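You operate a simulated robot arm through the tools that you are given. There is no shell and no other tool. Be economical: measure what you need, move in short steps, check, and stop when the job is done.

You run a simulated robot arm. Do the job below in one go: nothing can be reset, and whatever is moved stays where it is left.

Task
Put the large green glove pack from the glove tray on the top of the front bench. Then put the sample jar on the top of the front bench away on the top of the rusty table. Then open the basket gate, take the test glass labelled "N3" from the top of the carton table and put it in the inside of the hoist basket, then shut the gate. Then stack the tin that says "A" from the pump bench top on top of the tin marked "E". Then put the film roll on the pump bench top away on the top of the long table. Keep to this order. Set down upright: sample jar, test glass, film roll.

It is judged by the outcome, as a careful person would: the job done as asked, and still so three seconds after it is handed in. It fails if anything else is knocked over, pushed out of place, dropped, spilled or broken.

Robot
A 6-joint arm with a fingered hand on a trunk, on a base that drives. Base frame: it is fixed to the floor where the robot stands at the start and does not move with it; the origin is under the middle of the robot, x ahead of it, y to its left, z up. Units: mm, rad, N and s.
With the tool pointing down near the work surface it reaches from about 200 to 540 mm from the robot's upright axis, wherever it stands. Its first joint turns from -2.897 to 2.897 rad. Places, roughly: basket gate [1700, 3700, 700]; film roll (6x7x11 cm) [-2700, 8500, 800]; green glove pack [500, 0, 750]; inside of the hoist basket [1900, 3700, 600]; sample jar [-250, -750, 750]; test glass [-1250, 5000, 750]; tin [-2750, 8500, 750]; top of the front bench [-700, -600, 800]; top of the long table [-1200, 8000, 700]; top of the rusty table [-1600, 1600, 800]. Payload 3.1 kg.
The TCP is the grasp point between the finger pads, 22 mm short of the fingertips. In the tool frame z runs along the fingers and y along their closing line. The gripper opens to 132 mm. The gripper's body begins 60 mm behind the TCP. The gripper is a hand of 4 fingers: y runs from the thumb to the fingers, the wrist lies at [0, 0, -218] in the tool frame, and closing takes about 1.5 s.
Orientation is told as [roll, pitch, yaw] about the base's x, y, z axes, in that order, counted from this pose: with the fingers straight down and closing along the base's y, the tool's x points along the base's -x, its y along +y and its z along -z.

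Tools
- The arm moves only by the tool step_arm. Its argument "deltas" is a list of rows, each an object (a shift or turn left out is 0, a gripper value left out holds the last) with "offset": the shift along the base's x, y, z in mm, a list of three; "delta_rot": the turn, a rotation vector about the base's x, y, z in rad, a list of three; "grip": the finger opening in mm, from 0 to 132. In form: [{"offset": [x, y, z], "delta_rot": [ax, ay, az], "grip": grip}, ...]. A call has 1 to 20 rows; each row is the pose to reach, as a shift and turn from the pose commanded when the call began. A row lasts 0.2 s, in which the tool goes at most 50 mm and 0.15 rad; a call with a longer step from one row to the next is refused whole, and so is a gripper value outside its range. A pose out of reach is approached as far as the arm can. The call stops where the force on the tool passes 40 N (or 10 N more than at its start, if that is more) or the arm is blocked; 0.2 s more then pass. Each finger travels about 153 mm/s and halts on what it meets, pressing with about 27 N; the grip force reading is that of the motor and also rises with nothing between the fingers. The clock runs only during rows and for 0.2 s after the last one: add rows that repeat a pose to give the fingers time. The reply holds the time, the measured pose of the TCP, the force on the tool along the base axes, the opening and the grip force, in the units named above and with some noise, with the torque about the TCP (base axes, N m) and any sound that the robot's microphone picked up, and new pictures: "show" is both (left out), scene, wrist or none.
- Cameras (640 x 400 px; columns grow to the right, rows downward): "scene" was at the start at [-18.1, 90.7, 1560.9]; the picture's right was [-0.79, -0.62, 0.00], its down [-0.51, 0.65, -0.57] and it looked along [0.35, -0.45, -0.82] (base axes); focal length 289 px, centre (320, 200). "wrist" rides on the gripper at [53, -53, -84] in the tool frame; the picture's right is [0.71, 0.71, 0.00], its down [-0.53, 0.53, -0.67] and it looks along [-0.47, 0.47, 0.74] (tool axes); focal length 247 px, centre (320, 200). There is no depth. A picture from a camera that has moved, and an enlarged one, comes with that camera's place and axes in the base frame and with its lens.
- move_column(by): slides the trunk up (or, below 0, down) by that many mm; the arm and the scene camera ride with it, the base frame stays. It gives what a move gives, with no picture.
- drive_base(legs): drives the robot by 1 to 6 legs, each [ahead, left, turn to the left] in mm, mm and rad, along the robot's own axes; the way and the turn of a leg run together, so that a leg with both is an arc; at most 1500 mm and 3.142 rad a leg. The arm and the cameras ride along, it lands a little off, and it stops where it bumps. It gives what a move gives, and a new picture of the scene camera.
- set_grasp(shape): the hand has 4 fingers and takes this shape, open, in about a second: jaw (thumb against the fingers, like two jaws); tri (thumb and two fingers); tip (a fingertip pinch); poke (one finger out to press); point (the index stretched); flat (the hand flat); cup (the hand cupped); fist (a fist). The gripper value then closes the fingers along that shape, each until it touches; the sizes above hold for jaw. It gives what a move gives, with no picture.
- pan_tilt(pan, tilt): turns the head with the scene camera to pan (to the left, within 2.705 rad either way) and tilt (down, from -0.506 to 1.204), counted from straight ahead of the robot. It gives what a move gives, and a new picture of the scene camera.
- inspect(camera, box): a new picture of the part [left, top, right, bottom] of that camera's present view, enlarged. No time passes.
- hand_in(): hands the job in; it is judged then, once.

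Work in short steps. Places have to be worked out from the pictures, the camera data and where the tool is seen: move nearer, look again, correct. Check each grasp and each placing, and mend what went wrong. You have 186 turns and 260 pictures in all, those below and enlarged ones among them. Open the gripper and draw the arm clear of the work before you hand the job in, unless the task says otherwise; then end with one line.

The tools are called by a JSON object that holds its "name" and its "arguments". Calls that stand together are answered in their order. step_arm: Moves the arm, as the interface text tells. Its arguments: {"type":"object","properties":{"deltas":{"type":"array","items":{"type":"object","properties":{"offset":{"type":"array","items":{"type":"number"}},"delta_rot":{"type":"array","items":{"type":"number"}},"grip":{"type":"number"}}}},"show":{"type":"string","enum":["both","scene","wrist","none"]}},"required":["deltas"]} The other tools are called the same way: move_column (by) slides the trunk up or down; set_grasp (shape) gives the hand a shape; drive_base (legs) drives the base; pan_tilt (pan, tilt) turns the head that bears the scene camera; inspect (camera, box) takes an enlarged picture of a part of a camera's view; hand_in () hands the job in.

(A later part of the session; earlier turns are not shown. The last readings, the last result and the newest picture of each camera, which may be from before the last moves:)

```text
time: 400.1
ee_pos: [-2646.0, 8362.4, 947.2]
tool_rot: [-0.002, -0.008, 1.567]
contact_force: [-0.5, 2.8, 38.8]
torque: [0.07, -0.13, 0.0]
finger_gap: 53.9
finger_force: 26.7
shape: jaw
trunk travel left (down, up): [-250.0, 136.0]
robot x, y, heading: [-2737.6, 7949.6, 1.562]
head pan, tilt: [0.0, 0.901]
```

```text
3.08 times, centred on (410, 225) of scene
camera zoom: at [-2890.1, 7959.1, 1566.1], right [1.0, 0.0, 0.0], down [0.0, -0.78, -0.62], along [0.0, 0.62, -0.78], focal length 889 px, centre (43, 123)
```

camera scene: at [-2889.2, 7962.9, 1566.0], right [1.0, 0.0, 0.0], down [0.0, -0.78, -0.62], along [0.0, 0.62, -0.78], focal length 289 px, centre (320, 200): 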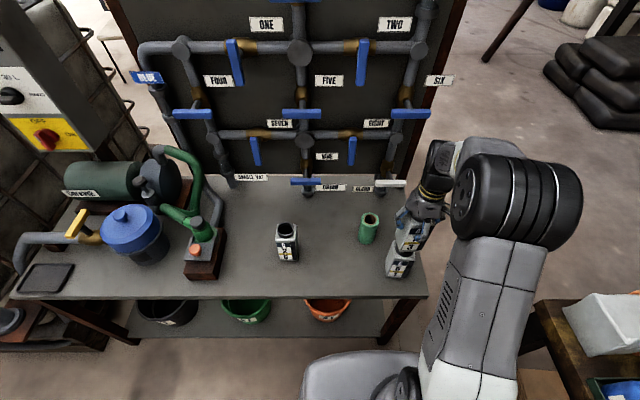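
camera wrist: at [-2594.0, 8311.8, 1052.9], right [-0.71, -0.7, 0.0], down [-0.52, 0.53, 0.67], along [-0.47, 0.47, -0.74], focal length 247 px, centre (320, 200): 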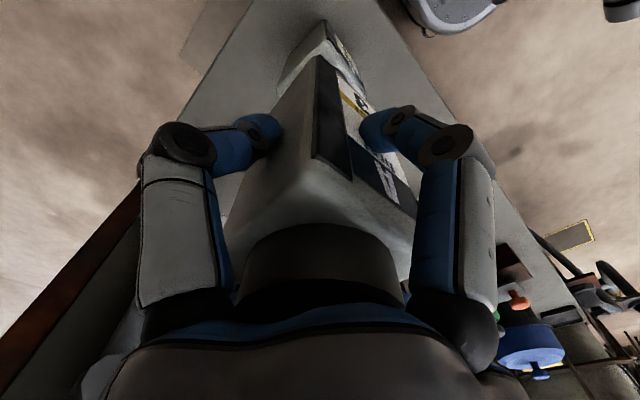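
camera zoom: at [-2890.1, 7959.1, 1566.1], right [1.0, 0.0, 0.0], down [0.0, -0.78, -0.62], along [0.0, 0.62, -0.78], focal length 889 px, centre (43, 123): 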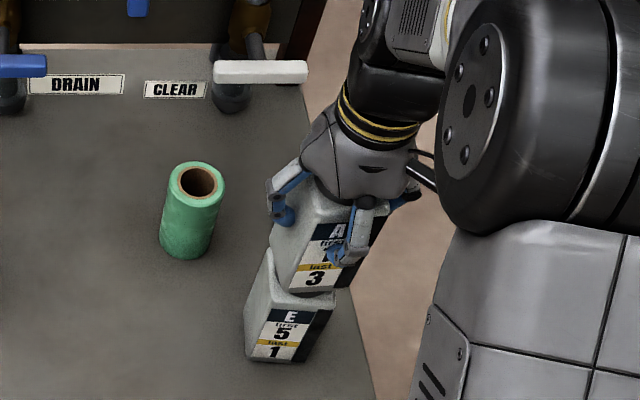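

Contact, well centred (torque tiny). I relieve the load, open slowly and rise straight up.

{"name": "step_arm", "arguments": {"deltas": [{"offset": [0, 0, 2]}, {"offset": [0, 0, 4]}, {"offset": [0, 0, 4]}, {"offset": [0, 0, 4], "grip": 58}, {"offset": [0, 0, 4], "grip": 66}, {"offset": [0, 0, 4], "grip": 76}, {"offset": [0, 0, 4], "grip": 86}, {"offset": [0, 0, 4], "grip": 90}, {"offset": [0, 0, 20], "grip": 90}, {"offset": [0, 0, 45], "grip": 90}, {"offset": [0, 0, 80], "grip": 90}, {"offset": [0, 0, 115], "grip": 90}], "show": "scene"}}

{"name": "inspect", "arguments": {"camera": "scene", "box": [340, 160, 480, 290]}}

```text
time: 402.7
ee_pos: [-2646.5, 8361.7, 1060.2]
tool_rot: [-0.001, 0.002, 1.567]
contact_force: [-0.1, -0.5, -0.8]
torque: [0.01, 0.03, 0.01]
finger_gap: 89.8
finger_force: 0.0
shape: jaw
trunk travel left (down, up): [-250.0, 136.0]
robot x, y, heading: [-2736.7, 7946.7, 1.569]
head pan, tilt: [0.0, 0.901]
camera scene: at [-2889.3, 7962.5, 1566.0], right [1.0, 0.0, 0.0], down [0.0, -0.78, -0.62], along [0.0, 0.62, -0.78], focal length 289 px, centre (320, 200)
```

scene: 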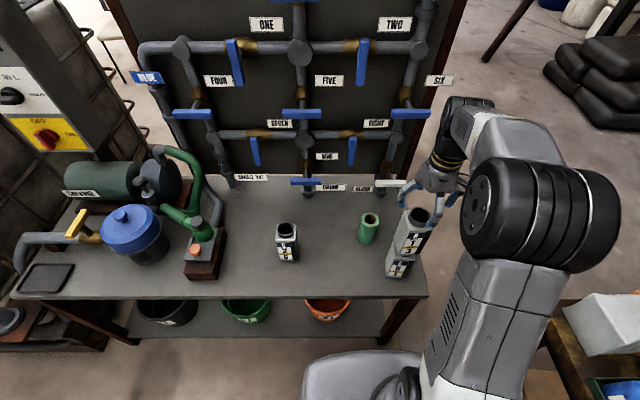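

```text
3.08 times, centred on (410, 225) of scene
camera zoom: at [-2889.3, 7962.5, 1566.0], right [1.0, 0.0, 0.0], down [0.0, -0.78, -0.62], along [0.0, 0.62, -0.78], focal length 889 px, centre (43, 123)
```

zoom: 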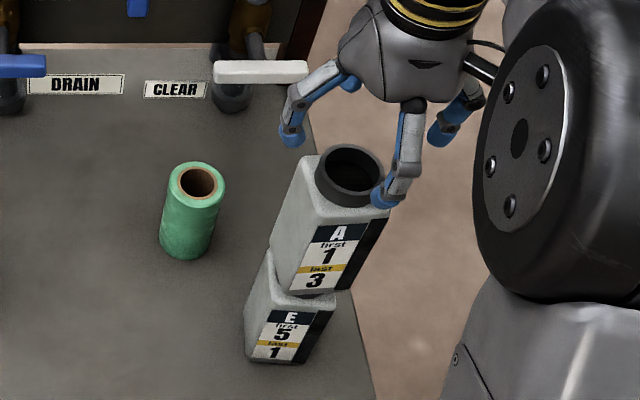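

A stands on E. For the film roll a vertical approach would bring my forearm over the new stack, so I'll come nearly horizontally from the left. First rise, raise the trunk, and turn the hand.

{"name": "move_column", "arguments": {"by": 100}}

{"name": "step_arm", "arguments": {"deltas": [{"offset": [-10, -20, 0], "delta_rot": [0, 0, -0.128]}, {"offset": [-25, -40, 0], "delta_rot": [0, 0, -0.256]}, {"offset": [-40, -60, -5], "delta_rot": [0, 0, -0.384]}, {"offset": [-60, -75, -10], "delta_rot": [0, 0, -0.512]}, {"offset": [-80, -85, -20], "delta_rot": [0, 0, -0.64]}, {"offset": [-95, -92, -30], "delta_rot": [0, 0, -0.768]}, {"offset": [-110, -96, -40], "delta_rot": [0, 0, -0.896]}, {"offset": [-120, -100, -50], "delta_rot": [0, 0, -1.024]}, {"offset": [-130, -102, -60], "delta_rot": [0, 0, -1.152]}, {"offset": [-134, -102, -60], "delta_rot": [0, 0, -1.282]}, {"offset": [-134, -102, -60], "delta_rot": [0, 0, -1.282]}], "show": "scene"}}

```text
time: 404.0
ee_pos: [-2646.7, 8363.9, 1159.4]
tool_rot: [-0.001, 0.0, 1.567]
contact_force: [-0.4, -0.2, -0.1]
torque: [0.0, -0.03, 0.0]
finger_gap: 89.7
finger_force: 0.0
shape: jaw
trunk travel left (down, up): [-350.0, 36.0]
robot x, y, heading: [-2741.0, 7945.5, 1.569]
head pan, tilt: [0.0, 0.901]
```

```text
time: 406.4
ee_pos: [-2781.8, 8261.1, 1100.4]
tool_rot: [0.0, -0.001, 0.285]
contact_force: [0.1, -0.4, 0.5]
torque: [-0.01, -0.03, 0.01]
finger_gap: 89.4
finger_force: 0.0
shape: jaw
trunk travel left (down, up): [-350.0, 36.0]
robot x, y, heading: [-2737.9, 7944.8, 1.569]
head pan, tilt: [0.0, 0.901]
camera scene: at [-2889.2, 7962.9, 1666.8], right [1.0, 0.0, 0.0], down [0.0, -0.78, -0.62], along [0.0, 0.62, -0.78], focal length 289 px, centre (320, 200)
```

scene: 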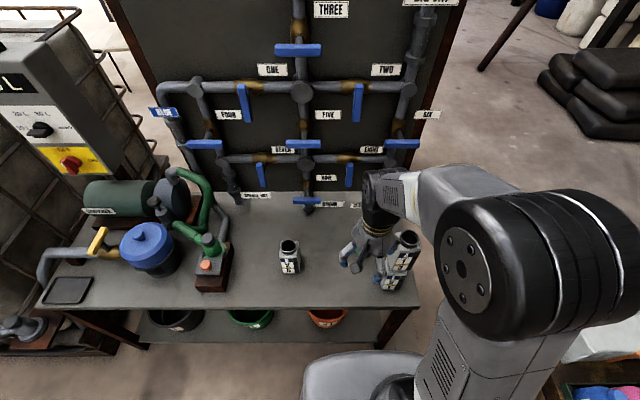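

Now tilt toward the film roll while lowering (toward pre-grasp at about (-2790, 8375, 820)).

{"name": "step_arm", "arguments": {"deltas": [{"offset": [-1, 5, -31], "delta_rot": [0.124, -0.0677, 0]}, {"offset": [-2, 12, -62], "delta_rot": [0.248, -0.1353, 0]}, {"offset": [-3, 22, -93], "delta_rot": [0.372, -0.203, 0]}, {"offset": [-4, 34, -124], "delta_rot": [0.496, -0.2707, 0]}, {"offset": [-5, 48, -155], "delta_rot": [0.62, -0.3383, 0]}, {"offset": [-6, 62, -186], "delta_rot": [0.744, -0.406, 0]}, {"offset": [-7, 78, -218], "delta_rot": [0.868, -0.4737, 0]}, {"offset": [-8, 96, -250], "delta_rot": [0.992, -0.5413, 0]}, {"offset": [-8, 114, -280], "delta_rot": [1.116, -0.609, 0]}, {"offset": [-8, 114, -280], "delta_rot": [1.116, -0.609, 0]}], "show": "both"}}

{"name": "inspect", "arguments": {"camera": "scene", "box": [300, 180, 440, 300]}}

```text
time: 408.6
ee_pos: [-2788.6, 8374.5, 819.4]
tool_rot: [1.163, -0.742, -0.213]
contact_force: [0.1, -0.7, -0.2]
torque: [0.02, -0.01, 0.04]
finger_gap: 89.5
finger_force: 0.2
shape: jaw
trunk travel left (down, up): [-350.0, 36.0]
robot x, y, heading: [-2739.7, 7945.7, 1.57]
head pan, tilt: [0.0, 0.901]
camera scene: at [-2889.2, 7962.6, 1666.9], right [1.0, 0.0, 0.0], down [0.0, -0.78, -0.62], along [0.0, 0.62, -0.78], focal length 289 px, centre (320, 200)
camera wrist: at [-2838.9, 8286.4, 773.2], right [-0.88, 0.48, 0.0], down [-0.2, -0.37, 0.91], along [0.43, 0.8, 0.42], focal length 247 px, centre (320, 200)
```

scene: 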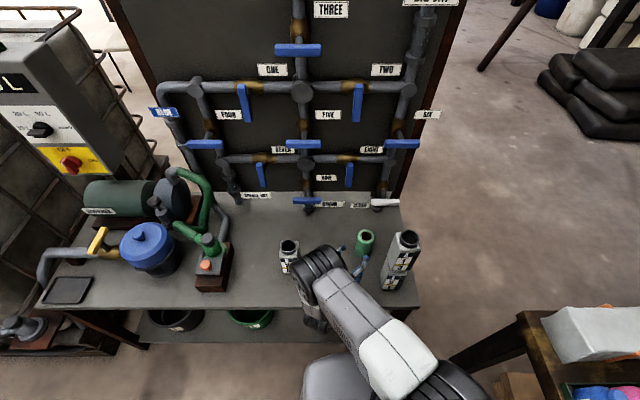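
wrist: 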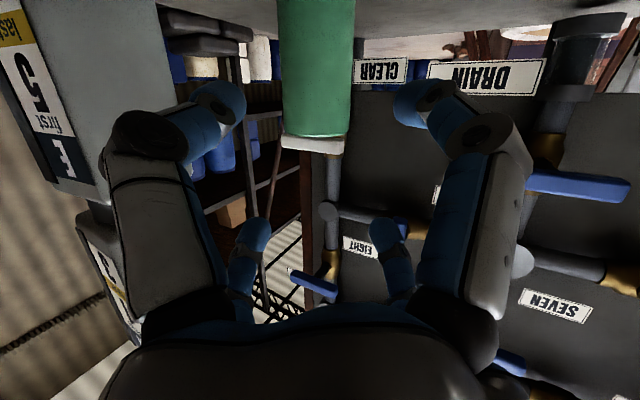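

```text
3.33 times, centred on (370, 240) of scene
camera zoom: at [-2889.2, 7962.6, 1666.9], right [1.0, 0.0, 0.0], down [0.0, -0.78, -0.62], along [0.0, 0.62, -0.78], focal length 963 px, centre (153, 67)
```

zoom: 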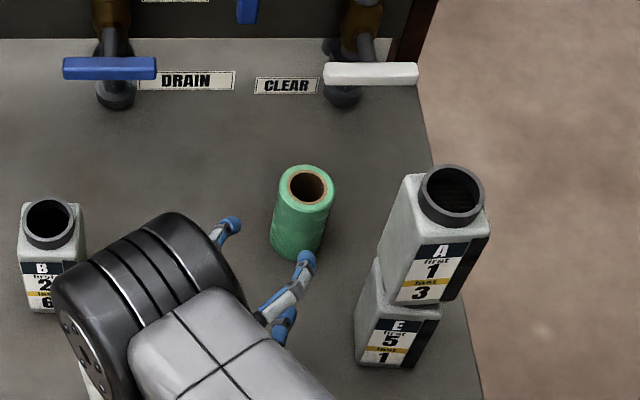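

The roll is exactly on the hand's line. I open to 112, drop 20 mm and advance along the tool axis.

{"name": "step_arm", "arguments": {"deltas": [{"offset": [0, 0, -10], "grip": 112}, {"offset": [0, 0, -21], "grip": 112}, {"offset": [0, 0, -21], "grip": 112}, {"offset": [15, 28, -31], "grip": 112}, {"offset": [31, 57, -41], "grip": 112}, {"offset": [46, 85, -51], "grip": 112}, {"offset": [46, 85, -51], "grip": 112}], "show": "both"}}

{"name": "inspect", "arguments": {"camera": "scene", "box": [300, 180, 440, 300]}}

```text
time: 410.2
ee_pos: [-2742.3, 8459.7, 768.0]
tool_rot: [1.158, -0.74, -0.21]
contact_force: [0.3, -0.2, 0.0]
torque: [0.0, -0.02, -0.01]
finger_gap: 111.5
finger_force: 0.1
shape: jaw
trunk travel left (down, up): [-350.0, 36.0]
robot x, y, heading: [-2741.6, 7947.2, 1.566]
head pan, tilt: [0.0, 0.901]
camera scene: at [-2889.7, 7962.6, 1666.8], right [1.0, 0.0, 0.0], down [0.0, -0.78, -0.62], along [0.0, 0.62, -0.78], focal length 289 px, centre (320, 200)
camera wrist: at [-2792.8, 8371.7, 721.8], right [-0.88, 0.48, 0.0], down [-0.2, -0.37, 0.91], along [0.43, 0.8, 0.42], focal length 247 px, centre (320, 200)
```

scene: 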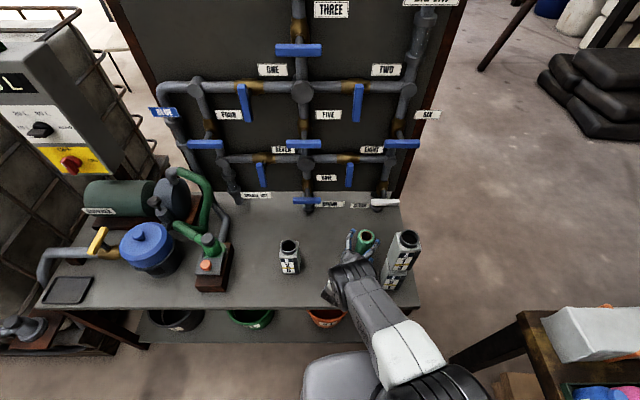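
wrist: 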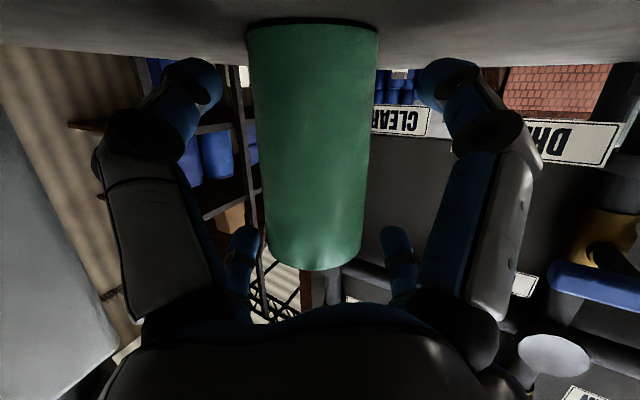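

```text
3.33 times, centred on (370, 240) of scene
camera zoom: at [-2889.7, 7962.6, 1666.8], right [1.0, 0.0, 0.0], down [0.0, -0.78, -0.62], along [0.0, 0.62, -0.78], focal length 963 px, centre (153, 67)
```

zoom: 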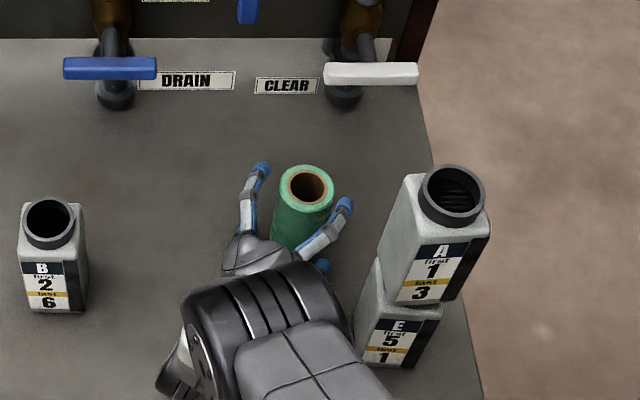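

Fingers straddle the roll. I advance the last 33 mm and lower 10.

{"name": "step_arm", "arguments": {"deltas": [{"offset": [8, 13, -4]}, {"offset": [17, 29, -9]}, {"offset": [17, 29, -9]}], "show": "wrist"}}

{"name": "inspect", "arguments": {"camera": "scene", "box": [300, 180, 440, 300]}}

```text
time: 410.9
ee_pos: [-2728.9, 8488.3, 767.4]
tool_rot: [1.182, -0.739, -0.224]
contact_force: [-4.5, -12.8, 37.3]
torque: [-4.78, 2.34, 0.41]
finger_gap: 111.6
finger_force: 0.0
shape: jaw
trunk travel left (down, up): [-350.0, 36.0]
robot x, y, heading: [-2737.9, 7946.9, 1.566]
head pan, tilt: [0.0, 0.901]
stopped in row 3: the force on the tool passed its limit at 172 N (the readings are from after the stop); the commanded pose is now the measured one
camera wrist: at [-2778.9, 8400.9, 719.8], right [-0.88, 0.47, 0.01], down [-0.2, -0.38, 0.9], along [0.43, 0.79, 0.43], focal length 247 px, centre (320, 200)
```

wrist: 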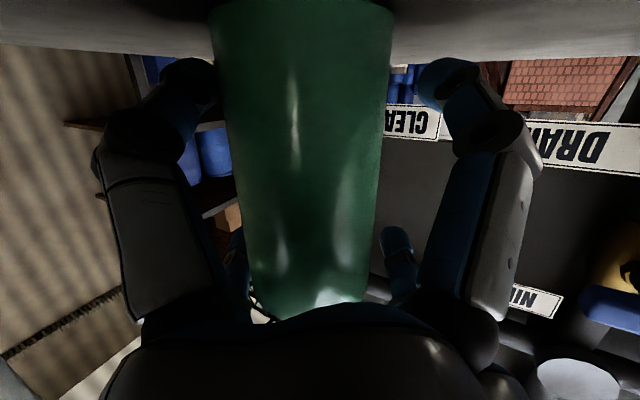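

```text
3.33 times, centred on (370, 240) of scene
camera zoom: at [-2889.0, 7955.5, 1667.2], right [1.0, 0.0, 0.0], down [0.0, -0.78, -0.62], along [0.0, 0.62, -0.78], focal length 963 px, centre (153, 67)
```

zoom: 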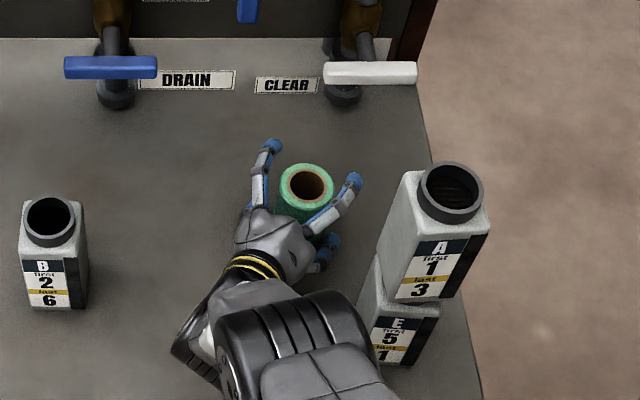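

Something at the wrist's underside touched the bench (nothing moved visibly). I lift 10 mm and steepen the pitch by 0.2 rad for clearance.

{"name": "step_arm", "arguments": {"deltas": [{"offset": [0, 0, 6]}, {"offset": [0, 0, 12]}, {"offset": [0, 0, 12], "delta_rot": [-0.06, 0.033, 0]}, {"offset": [0, 0, 12], "delta_rot": [-0.12, 0.066, 0]}, {"offset": [0, 0, 12], "delta_rot": [-0.18, 0.098, 0]}, {"offset": [0, 0, 12], "delta_rot": [-0.195, 0.106, 0]}, {"offset": [0, 0, 12], "delta_rot": [-0.195, 0.106, 0]}], "show": "wrist"}}

{"name": "inspect", "arguments": {"camera": "scene", "box": [300, 180, 440, 300]}}

```text
time: 412.5
ee_pos: [-2727.7, 8490.3, 774.2]
tool_rot: [0.898, -0.66, -0.039]
contact_force: [-0.1, 0.4, -0.4]
torque: [0.02, 0.02, 0.01]
finger_gap: 112.0
finger_force: 0.0
shape: jaw
trunk travel left (down, up): [-350.0, 36.0]
robot x, y, heading: [-2736.8, 7948.6, 1.571]
head pan, tilt: [0.0, 0.901]
camera wrist: at [-2781.6, 8394.5, 751.2], right [-0.88, 0.48, 0.0], down [-0.1, -0.19, 0.98], along [0.47, 0.86, 0.21], focal length 247 px, centre (320, 200)
```

wrist: 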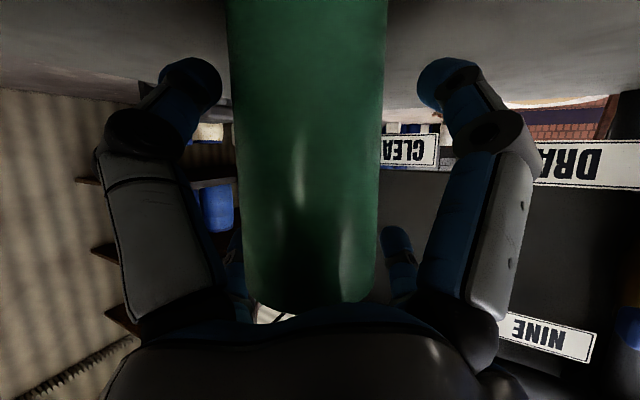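

```text
3.33 times, centred on (370, 240) of scene
camera zoom: at [-2889.4, 7962.3, 1666.8], right [1.0, 0.0, 0.0], down [0.0, -0.78, -0.62], along [0.0, 0.62, -0.78], focal length 963 px, centre (153, 67)
```

zoom: 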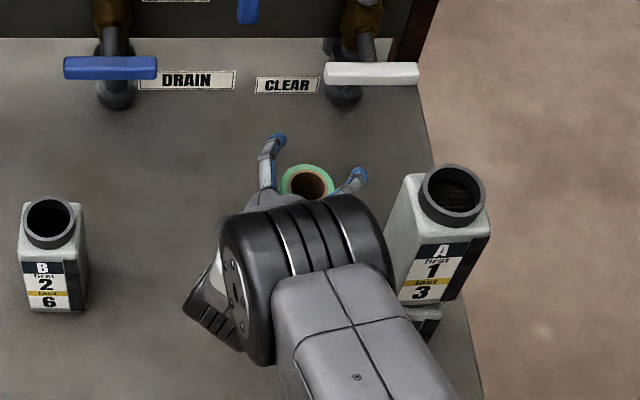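

The wrist housing is only a few mm from tin A's side, so I swing the hand 0.2 rad about the roll's axis, away from the stack, before closing.

{"name": "step_arm", "arguments": {"deltas": [{"offset": [0, 0, 0], "delta_rot": [0, 0, -0.05]}, {"offset": [0, 0, 0], "delta_rot": [0, 0, -0.1]}, {"offset": [0, 0, 0], "delta_rot": [0, 0, -0.15]}, {"offset": [0, 0, 0], "delta_rot": [0, 0, -0.2]}, {"offset": [0, 0, -6], "delta_rot": [0, 0, -0.2]}, {"offset": [0, 0, -10], "delta_rot": [0, 0, -0.2]}, {"offset": [0, 0, -10], "delta_rot": [0, 0, -0.2]}], "show": "wrist"}}

{"name": "inspect", "arguments": {"camera": "scene", "box": [300, 180, 440, 300]}}

```text
time: 414.1
ee_pos: [-2727.4, 8488.1, 764.6]
tool_rot: [0.898, -0.66, -0.242]
contact_force: [0.3, 0.1, 0.4]
torque: [-0.03, 0.03, -0.04]
finger_gap: 111.9
finger_force: 0.0
shape: jaw
trunk travel left (down, up): [-350.0, 36.0]
robot x, y, heading: [-2738.6, 7947.2, 1.574]
head pan, tilt: [0.0, 0.901]
camera wrist: at [-2799.8, 8406.8, 741.2], right [-0.77, 0.64, 0.0], down [-0.14, -0.17, 0.98], along [0.63, 0.75, 0.21], focal length 247 px, centre (320, 200)
```

wrist: 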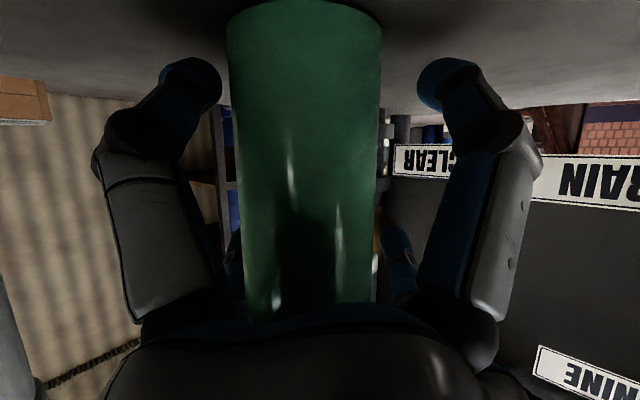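

```text
3.33 times, centred on (370, 240) of scene
camera zoom: at [-2889.4, 7962.4, 1666.8], right [1.0, 0.0, 0.0], down [0.0, -0.78, -0.62], along [0.0, 0.62, -0.78], focal length 963 px, centre (153, 67)
```

zoom: 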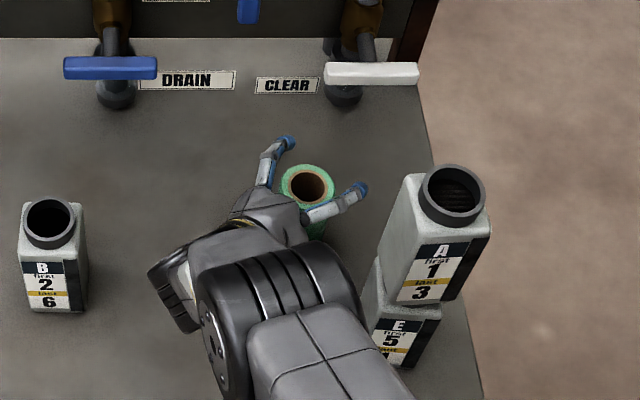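

Clear. I centre 5 mm sideways, lower 4 mm, and close.

{"name": "step_arm", "arguments": {"deltas": [{"offset": [4, -3, -4]}, {"offset": [4, -3, -4], "grip": 95}, {"offset": [4, -3, -4], "grip": 80}, {"offset": [4, -3, -4], "grip": 65}, {"offset": [4, -3, -4], "grip": 50}, {"offset": [4, -3, -4], "grip": 45}, {"offset": [4, -3, -4], "grip": 45}], "show": "wrist"}}

{"name": "inspect", "arguments": {"camera": "scene", "box": [300, 180, 440, 300]}}

```text
time: 415.7
ee_pos: [-2723.0, 8486.7, 760.0]
tool_rot: [0.9, -0.659, -0.241]
contact_force: [1.1, 1.6, 4.8]
torque: [-0.03, -0.04, 0.02]
finger_gap: 70.0
finger_force: 26.9
shape: jaw
trunk travel left (down, up): [-350.0, 36.0]
robot x, y, heading: [-2740.2, 7945.9, 1.566]
head pan, tilt: [0.0, 0.901]
camera wrist: at [-2796.0, 8404.2, 737.4], right [-0.77, 0.64, 0.0], down [-0.14, -0.17, 0.98], along [0.63, 0.75, 0.22], focal length 247 px, centre (320, 200)
```

wrist: 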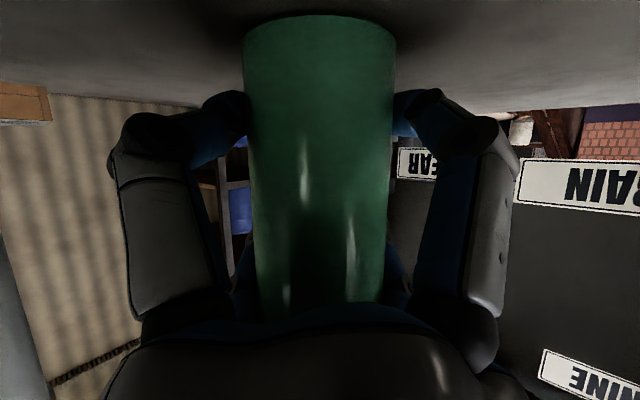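

```text
3.33 times, centred on (370, 240) of scene
camera zoom: at [-2889.1, 7962.0, 1666.9], right [1.0, 0.0, 0.0], down [0.0, -0.78, -0.62], along [0.0, 0.62, -0.78], focal length 963 px, centre (153, 67)
```

zoom: 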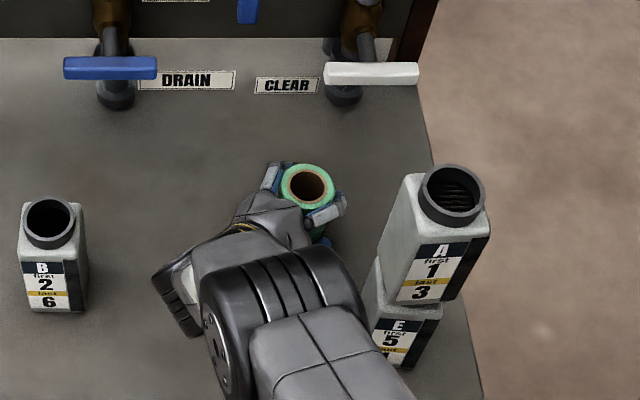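

Gripped (gap 70, 27 N), the roll still upright. I lift straight up slowly.

{"name": "step_arm", "arguments": {"deltas": [{"offset": [0, 0, 8]}, {"offset": [0, 0, 20]}, {"offset": [-3, -3, 40]}, {"offset": [-8, -8, 65]}, {"offset": [-14, -14, 95]}, {"offset": [-20, -20, 125]}, {"offset": [-30, -30, 155]}, {"offset": [-30, -30, 155]}], "show": "both"}}

{"name": "inspect", "arguments": {"camera": "scene", "box": [280, 150, 440, 290]}}

```text
time: 417.5
ee_pos: [-2754.1, 8458.1, 915.8]
tool_rot: [0.896, -0.66, -0.242]
contact_force: [0.5, 0.1, -2.3]
torque: [0.03, -0.02, -0.01]
finger_gap: 69.6
finger_force: 26.7
shape: jaw
trunk travel left (down, up): [-350.0, 36.0]
robot x, y, heading: [-2739.5, 7947.7, 1.568]
head pan, tilt: [0.0, 0.901]
camera scene: at [-2889.3, 7963.3, 1666.8], right [1.0, 0.0, 0.0], down [0.0, -0.78, -0.62], along [0.0, 0.62, -0.78], focal length 289 px, centre (320, 200)
camera wrist: at [-2825.8, 8374.9, 891.9], right [-0.77, 0.64, 0.0], down [-0.14, -0.17, 0.98], along [0.63, 0.75, 0.21], focal length 247 px, centre (320, 200)
```

scene: 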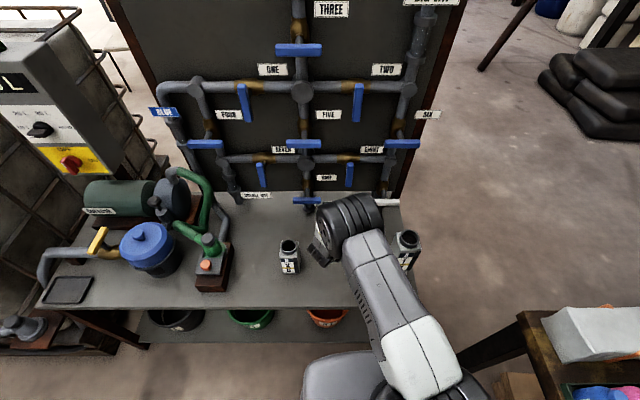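
wrist: 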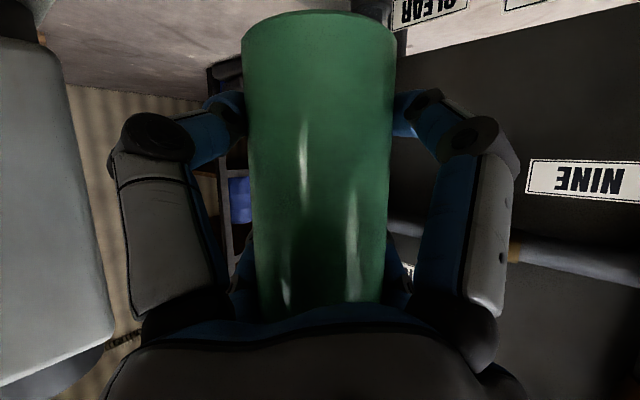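

```text
2.86 times, centred on (360, 220) of scene
camera zoom: at [-2889.3, 7963.3, 1666.8], right [1.0, 0.0, 0.0], down [0.0, -0.78, -0.62], along [0.0, 0.62, -0.78], focal length 825 px, centre (206, 143)
```

zoom: 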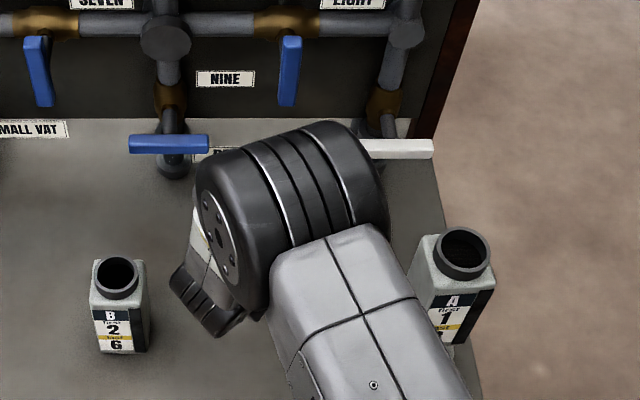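

The roll is held upright. I raise further, draw it in toward the robot, and back away from the bench.

{"name": "step_arm", "arguments": {"deltas": [{"offset": [-5, -5, 35]}, {"offset": [-12, -12, 70]}, {"offset": [-22, -25, 105]}, {"offset": [-35, -45, 135]}, {"offset": [-50, -75, 150]}, {"offset": [-60, -105, 155]}, {"offset": [-60, -105, 155]}], "show": "none"}}

{"name": "drive_base", "arguments": {"legs": [[-650, 0, 0]]}}

{"name": "pan_tilt", "arguments": {"pan": -0.3, "tilt": 0.6}}

```text
time: 419.1
ee_pos: [-2814.0, 8352.6, 1069.3]
tool_rot: [0.897, -0.659, -0.24]
contact_force: [-0.5, -0.8, -3.8]
torque: [0.06, 0.0, 0.01]
finger_gap: 69.6
finger_force: 27.4
shape: jaw
trunk travel left (down, up): [-350.0, 36.0]
robot x, y, heading: [-2740.5, 7945.6, 1.566]
head pan, tilt: [0.0, 0.901]
```

```text
time: 422.7
ee_pos: [-2814.0, 7706.3, 1070.2]
tool_rot: [0.896, -0.66, -0.241]
contact_force: [0.7, -0.5, -1.6]
torque: [0.02, 0.0, 0.01]
finger_gap: 69.3
finger_force: 26.8
shape: jaw
trunk travel left (down, up): [-350.0, 36.0]
robot x, y, heading: [-2736.4, 7305.8, 1.569]
head pan, tilt: [0.0, 0.901]
camera scene: at [-2890.7, 7316.7, 1666.8], right [1.0, 0.0, 0.0], down [0.0, -0.78, -0.62], along [0.0, 0.62, -0.78], focal length 289 px, centre (320, 200)
```

scene: 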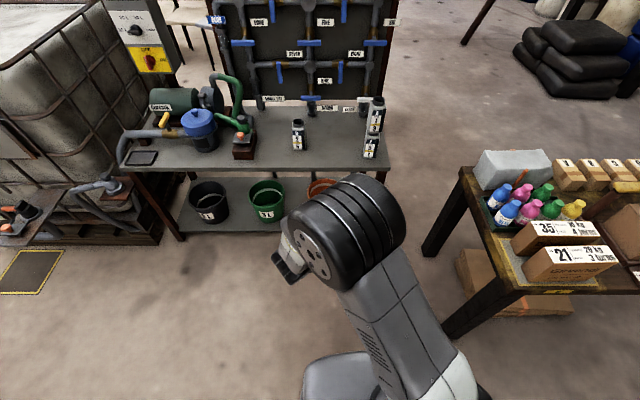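

```text
time: 423.5
ee_pos: [-2815.5, 7706.9, 1069.3]
tool_rot: [0.896, -0.659, -0.242]
contact_force: [0.2, -0.3, -2.8]
torque: [0.0, -0.01, -0.03]
finger_gap: 69.4
finger_force: 27.5
shape: jaw
trunk travel left (down, up): [-350.0, 36.0]
robot x, y, heading: [-2743.3, 7303.9, 1.567]
head pan, tilt: [-0.3, 0.6]
camera scene: at [-2864.7, 7326.2, 1691.5], right [0.95, -0.3, 0.0], down [-0.17, -0.54, -0.82], along [0.24, 0.79, -0.57], focal length 289 px, centre (320, 200)
```

scene: 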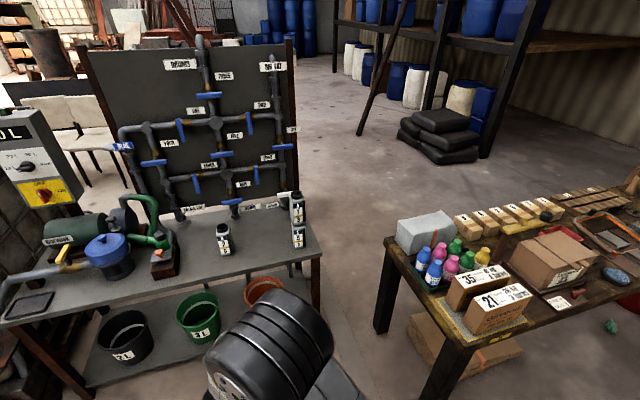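

The stack stands. Now to the long table (y 7700–8262): I drive along its front and look for a clear spot.

{"name": "drive_base", "arguments": {"legs": [[-40, 0, 0], [0, -1450, 0], [0, -250, 0]]}}

{"name": "pan_tilt", "arguments": {"pan": -0.1, "tilt": 0.75}}

```text
time: 432.6
ee_pos: [-1119.9, 7671.8, 1069.3]
tool_rot: [0.899, -0.66, -0.231]
contact_force: [-0.7, -0.8, -2.0]
torque: [0.03, -0.02, 0.03]
finger_gap: 69.6
finger_force: 27.1
shape: jaw
trunk travel left (down, up): [-350.0, 36.0]
robot x, y, heading: [-1041.7, 7269.3, 1.58]
head pan, tilt: [-0.3, 0.6]
camera scene: at [-1165.4, 7290.8, 1691.7], right [0.96, -0.29, 0.0], down [-0.16, -0.54, -0.82], along [0.24, 0.79, -0.57], focal length 289 px, centre (320, 200)
```

scene: 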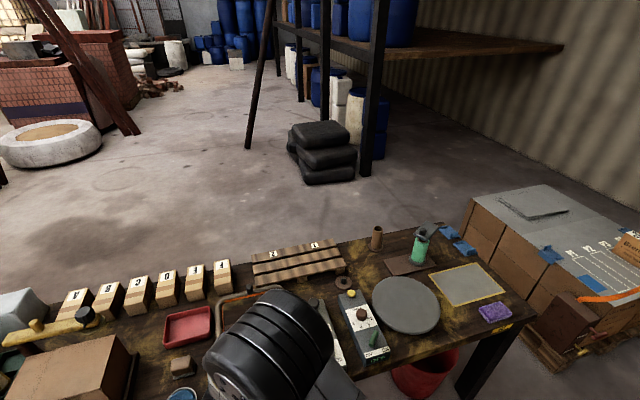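

```text
time: 433.3
ee_pos: [-1121.2, 7672.9, 1069.1]
tool_rot: [0.897, -0.66, -0.231]
contact_force: [-0.3, -0.7, -2.8]
torque: [0.0, 0.02, -0.01]
finger_gap: 69.6
finger_force: 27.1
shape: jaw
trunk travel left (down, up): [-350.0, 36.0]
robot x, y, heading: [-1039.8, 7262.8, 1.578]
head pan, tilt: [-0.099, 0.75]
camera scene: at [-1184.2, 7288.7, 1678.8], right [1.0, -0.09, 0.0], down [-0.06, -0.68, -0.73], along [0.07, 0.73, -0.68], focal length 289 px, centre (320, 200)
```

scene: 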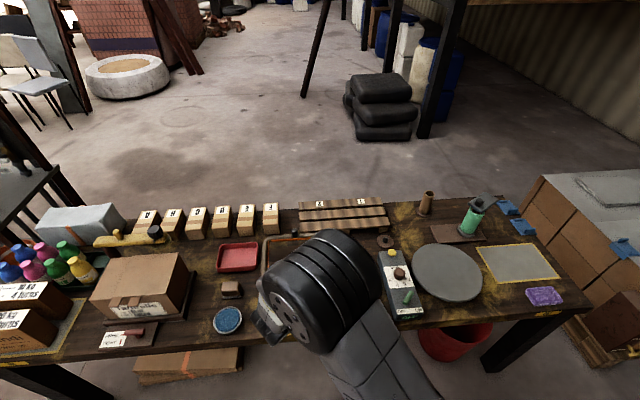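

There is a clear bare patch near the table's right front, between disc, mat and sponge (about [-458, 7762]). I drive over there.

{"name": "drive_base", "arguments": {"legs": [[0, -660, 0]]}}

{"name": "pan_tilt", "arguments": {"pan": -0.1, "tilt": 0.95}}

```text
time: 436.9
ee_pos: [-459.1, 7676.7, 1069.2]
tool_rot: [0.897, -0.659, -0.23]
contact_force: [0.1, 0.1, -1.0]
torque: [0.04, -0.02, -0.02]
finger_gap: 69.6
finger_force: 27.2
shape: jaw
trunk travel left (down, up): [-350.0, 36.0]
robot x, y, heading: [-387.9, 7270.7, 1.585]
head pan, tilt: [-0.099, 0.75]
camera scene: at [-524.4, 7293.7, 1678.8], right [1.0, -0.09, 0.0], down [-0.06, -0.68, -0.73], along [0.07, 0.73, -0.68], focal length 289 px, centre (320, 200)
```

scene: 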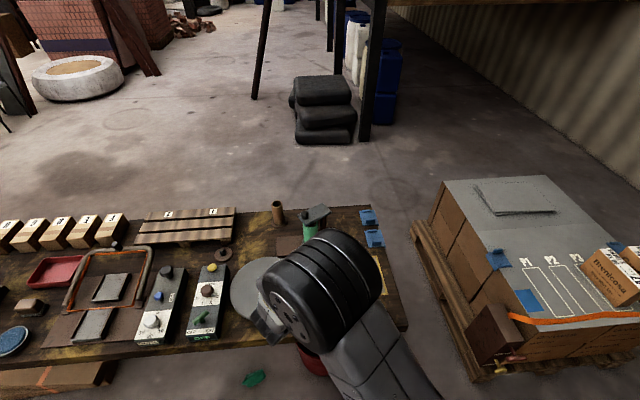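

```text
time: 437.7
ee_pos: [-461.2, 7676.4, 1070.1]
tool_rot: [0.897, -0.66, -0.229]
contact_force: [-0.3, 0.0, -1.5]
torque: [0.0, 0.02, 0.0]
finger_gap: 69.4
finger_force: 26.6
shape: jaw
trunk travel left (down, up): [-350.0, 36.0]
robot x, y, heading: [-382.0, 7270.7, 1.581]
head pan, tilt: [-0.099, 0.949]
camera scene: at [-525.9, 7283.6, 1663.2], right [1.0, -0.09, 0.0], down [-0.07, -0.81, -0.58], along [0.05, 0.58, -0.81], focal length 289 px, centre (320, 200)
```

scene: 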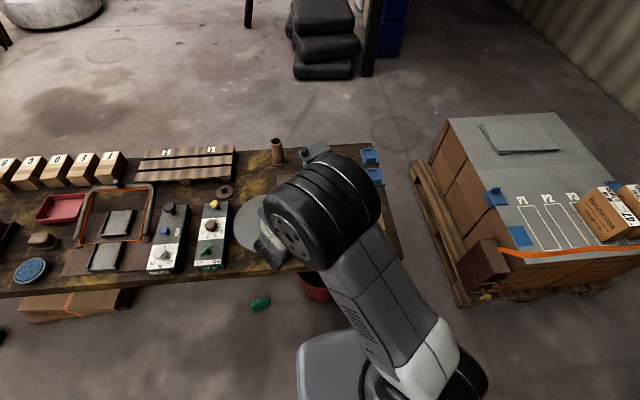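

My hand hides the spot. I move it aside to the right for a look.

{"name": "step_arm", "arguments": {"deltas": [{"offset": [40, -5, 0]}, {"offset": [80, -10, 0]}, {"offset": [120, -20, 0]}, {"offset": [160, -30, 0]}, {"offset": [200, -40, 0]}, {"offset": [200, -40, 0]}], "show": "none"}}

{"name": "inspect", "arguments": {"camera": "scene", "box": [220, 130, 440, 300]}}

```text
time: 439.1
ee_pos: [-261.3, 7652.9, 1065.8]
tool_rot: [0.898, -0.66, -0.232]
contact_force: [-0.4, -0.2, -2.0]
torque: [0.0, 0.0, 0.04]
finger_gap: 69.2
finger_force: 27.4
shape: jaw
out of reach, approached as far as the arm can: row 4, 5, 6
trunk travel left (down, up): [-350.0, 36.0]
robot x, y, heading: [-384.2, 7270.6, 1.576]
head pan, tilt: [-0.099, 0.949]
```

```text
2.35 times, centred on (330, 215) of scene
camera zoom: at [-526.8, 7283.2, 1663.1], right [1.0, -0.09, 0.0], down [-0.07, -0.81, -0.58], along [0.05, 0.58, -0.81], focal length 680 px, centre (296, 165)
```

zoom: 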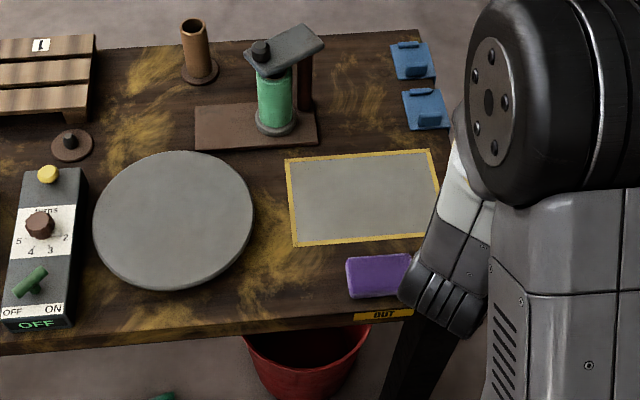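

The bare spot at about (-495, 7752) is free with ≥40 mm all round. I bring the roll over it and lower to z 850.

{"name": "step_arm", "arguments": {"deltas": [{"offset": [-40, 12, 0]}, {"offset": [-80, 26, 0]}, {"offset": [-120, 42, 0]}, {"offset": [-160, 60, 0]}, {"offset": [-200, 80, -10]}, {"offset": [-234, 99, -30]}, {"offset": [-234, 99, -70]}, {"offset": [-234, 99, -110]}, {"offset": [-234, 99, -150]}, {"offset": [-234, 99, -190]}, {"offset": [-234, 99, -216]}, {"offset": [-234, 99, -216]}], "show": "both"}}

{"name": "inspect", "arguments": {"camera": "scene", "box": [220, 130, 440, 300]}}

```text
time: 441.7
ee_pos: [-494.1, 7753.2, 849.3]
tool_rot: [0.896, -0.66, -0.231]
contact_force: [-0.5, -0.1, -1.3]
torque: [0.02, -0.03, 0.03]
finger_gap: 69.0
finger_force: 27.0
shape: jaw
trunk travel left (down, up): [-350.0, 36.0]
robot x, y, heading: [-381.6, 7272.1, 1.577]
head pan, tilt: [-0.099, 0.949]
camera scene: at [-525.7, 7283.5, 1663.2], right [1.0, -0.09, 0.0], down [-0.08, -0.81, -0.58], along [0.05, 0.58, -0.81], focal length 289 px, centre (320, 200)
camera wrist: at [-565.4, 7669.8, 825.7], right [-0.77, 0.64, 0.0], down [-0.13, -0.17, 0.98], along [0.62, 0.75, 0.21], focal length 247 px, centre (320, 200)
```

scene: 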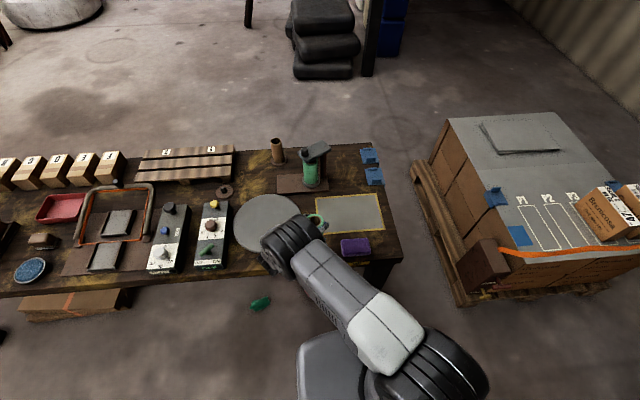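
wrist: 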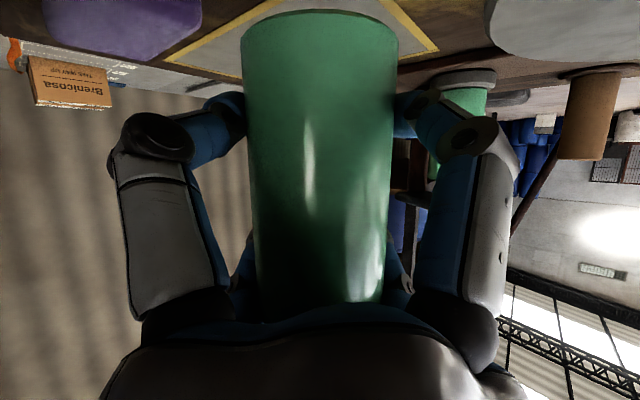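

```text
2.35 times, centred on (330, 215) of scene
camera zoom: at [-525.7, 7283.5, 1663.2], right [1.0, -0.09, 0.0], down [-0.08, -0.81, -0.58], along [0.05, 0.58, -0.81], focal length 680 px, centre (296, 165)
```

zoom: 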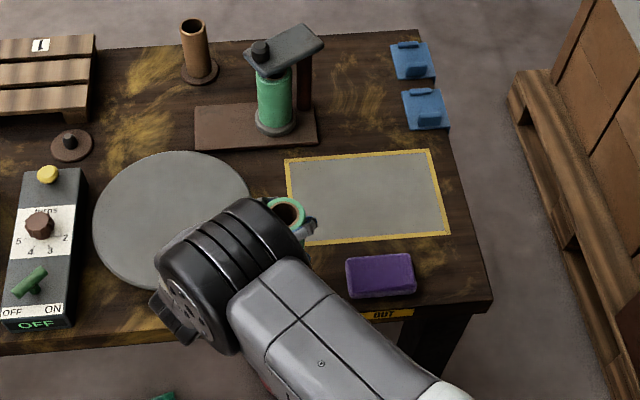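

Good. I lower: quickly to z 790, then in small steps to contact, shifting 6 mm toward the front.

{"name": "step_arm", "arguments": {"deltas": [{"offset": [0, -6, -25]}, {"offset": [0, -6, -50]}, {"offset": [0, -6, -60]}, {"offset": [0, -6, -65]}, {"offset": [0, -6, -70]}, {"offset": [0, -6, -74]}, {"offset": [0, -6, -77]}, {"offset": [0, -6, -80]}], "show": "wrist"}}

```text
time: 442.8
ee_pos: [-495.9, 7749.5, 791.2]
tool_rot: [0.923, -0.662, -0.248]
contact_force: [2.6, -6.4, 22.9]
torque: [-0.64, -0.61, -0.13]
finger_gap: 69.1
finger_force: 27.3
shape: jaw
trunk travel left (down, up): [-350.0, 36.0]
robot x, y, heading: [-384.5, 7276.5, 1.577]
head pan, tilt: [-0.099, 0.949]
stopped in row 5: the force on the tool passed its limit at 47 N (the readings are from after the stop); the commanded pose is now the measured one
camera wrist: at [-566.7, 7666.5, 765.0], right [-0.77, 0.63, 0.01], down [-0.14, -0.19, 0.97], along [0.62, 0.75, 0.23], focal length 247 px, centre (320, 200)
```

wrist: 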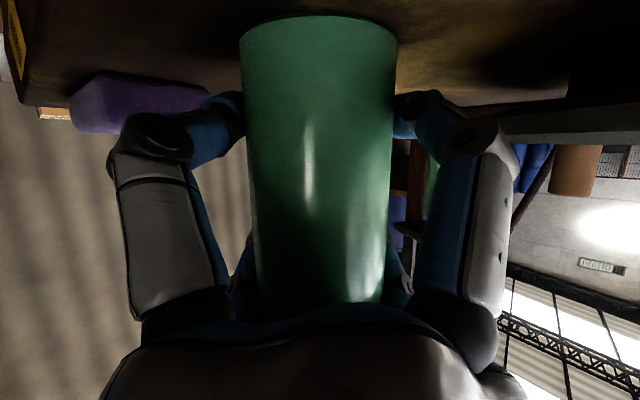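

Contact: the roll's bottom is on the table (z≈719). I relieve, undo the small pitch deflection, and open slowly.

{"name": "step_arm", "arguments": {"deltas": [{"offset": [0, 0, 2], "delta_rot": [-0.01, 0.008, 0]}, {"offset": [0, 0, 3], "delta_rot": [-0.018, 0.015, 0]}, {"offset": [0, 0, 2], "delta_rot": [-0.018, 0.015, 0]}, {"offset": [0, 0, 1], "delta_rot": [-0.018, 0.015, 0]}, {"offset": [0, 0, 1], "delta_rot": [-0.018, 0.015, 0]}], "show": "none"}}

{"name": "inspect", "arguments": {"camera": "scene", "box": [270, 180, 370, 280]}}

```text
time: 444.0
ee_pos: [-495.6, 7749.9, 789.7]
tool_rot: [0.892, -0.65, -0.229]
contact_force: [2.4, 3.3, 23.0]
torque: [0.49, -0.7, 0.01]
finger_gap: 68.8
finger_force: 26.7
shape: jaw
trunk travel left (down, up): [-350.0, 36.0]
robot x, y, heading: [-379.9, 7273.7, 1.578]
head pan, tilt: [-0.099, 0.949]
```

```text
4.00 times, centred on (320, 230) of scene
camera zoom: at [-524.8, 7280.5, 1663.4], right [1.0, -0.09, 0.0], down [-0.08, -0.81, -0.58], along [0.05, 0.58, -0.81], focal length 1155 px, centre (320, 80)
```

zoom: 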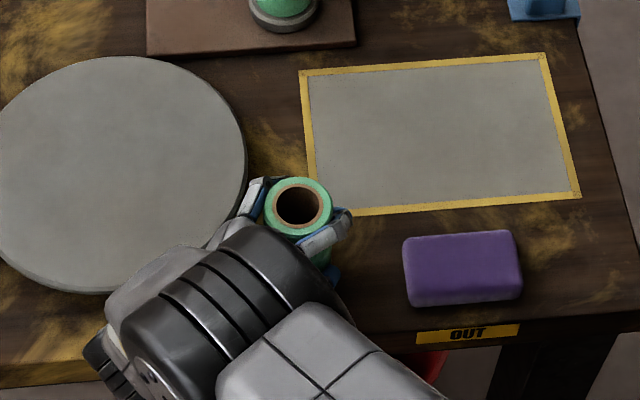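

Upright. I relieve a little more, open, then withdraw along the tool axis.

{"name": "step_arm", "arguments": {"deltas": [{"offset": [0, 0, 2]}, {"offset": [0, 0, 2], "grip": 75}, {"offset": [0, 0, 2], "grip": 85}, {"offset": [0, 0, 2], "grip": 98}, {"offset": [0, 0, 2], "grip": 112}, {"offset": [0, 0, 2], "grip": 112}, {"offset": [0, 0, 2], "grip": 112}], "show": "wrist"}}

{"name": "inspect", "arguments": {"camera": "scene", "box": [270, 180, 370, 280]}}

```text
time: 445.6
ee_pos: [-495.2, 7749.1, 790.4]
tool_rot: [0.886, -0.652, -0.224]
contact_force: [-0.4, 0.0, 0.8]
torque: [-0.02, -0.02, -0.01]
finger_gap: 111.7
finger_force: 0.0
shape: jaw
trunk travel left (down, up): [-350.0, 36.0]
robot x, y, heading: [-379.6, 7273.7, 1.579]
head pan, tilt: [-0.099, 0.949]
camera wrist: at [-567.5, 7666.1, 768.3], right [-0.77, 0.63, 0.01], down [-0.12, -0.16, 0.98], along [0.62, 0.76, 0.2], focal length 247 px, centre (320, 200)
```

wrist: 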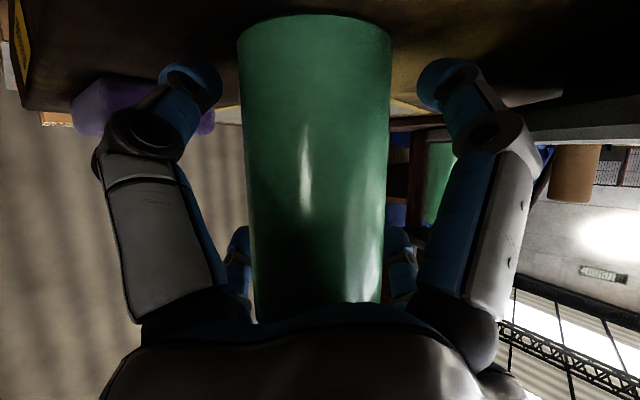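

```text
4.00 times, centred on (320, 230) of scene
camera zoom: at [-525.8, 7283.2, 1663.2], right [1.0, -0.09, 0.0], down [-0.07, -0.81, -0.58], along [0.05, 0.58, -0.81], focal length 1155 px, centre (320, 80)
```

zoom: 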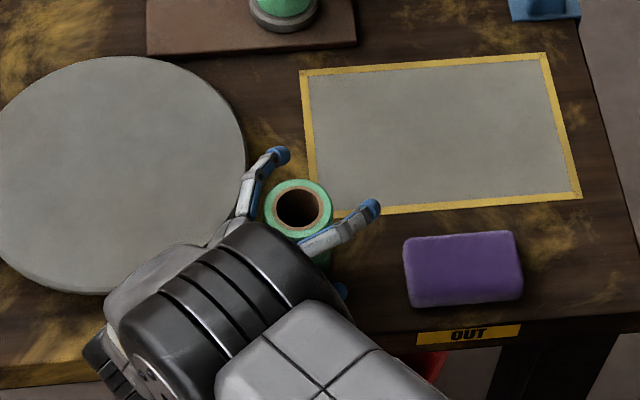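

The roll stands free. I withdraw straight back along the tool axis.

{"name": "step_arm", "arguments": {"deltas": [{"offset": [-10, -12, 9]}, {"offset": [-22, -26, 19]}, {"offset": [-38, -46, 32]}, {"offset": [-56, -67, 48]}, {"offset": [-74, -89, 65]}, {"offset": [-90, -108, 100]}, {"offset": [-90, -120, 140]}, {"offset": [-90, -125, 180]}, {"offset": [-90, -125, 180]}], "show": "none"}}

{"name": "inspect", "arguments": {"camera": "scene", "box": [240, 150, 400, 280]}}

```text
time: 447.6
ee_pos: [-585.7, 7626.1, 970.3]
tool_rot: [0.886, -0.651, -0.224]
contact_force: [0.0, -0.7, -0.9]
torque: [0.01, 0.01, -0.03]
finger_gap: 111.5
finger_force: 0.1
shape: jaw
trunk travel left (down, up): [-350.0, 36.0]
robot x, y, heading: [-381.8, 7272.0, 1.579]
head pan, tilt: [-0.099, 0.949]
```

```text
3.08 times, centred on (320, 215) of scene
camera zoom: at [-526.2, 7283.6, 1663.1], right [1.0, -0.09, 0.0], down [-0.07, -0.81, -0.58], along [0.05, 0.58, -0.81], focal length 889 px, centre (320, 154)
```

zoom: 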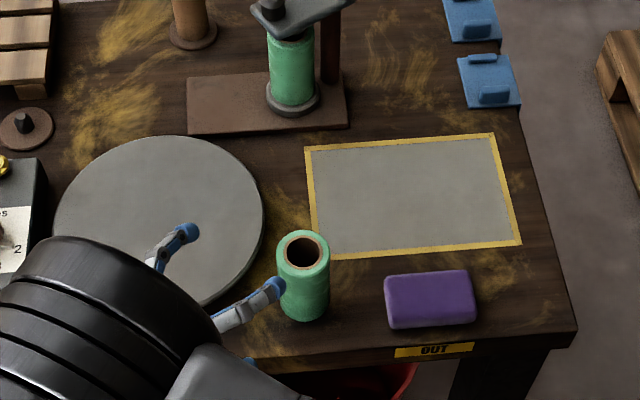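

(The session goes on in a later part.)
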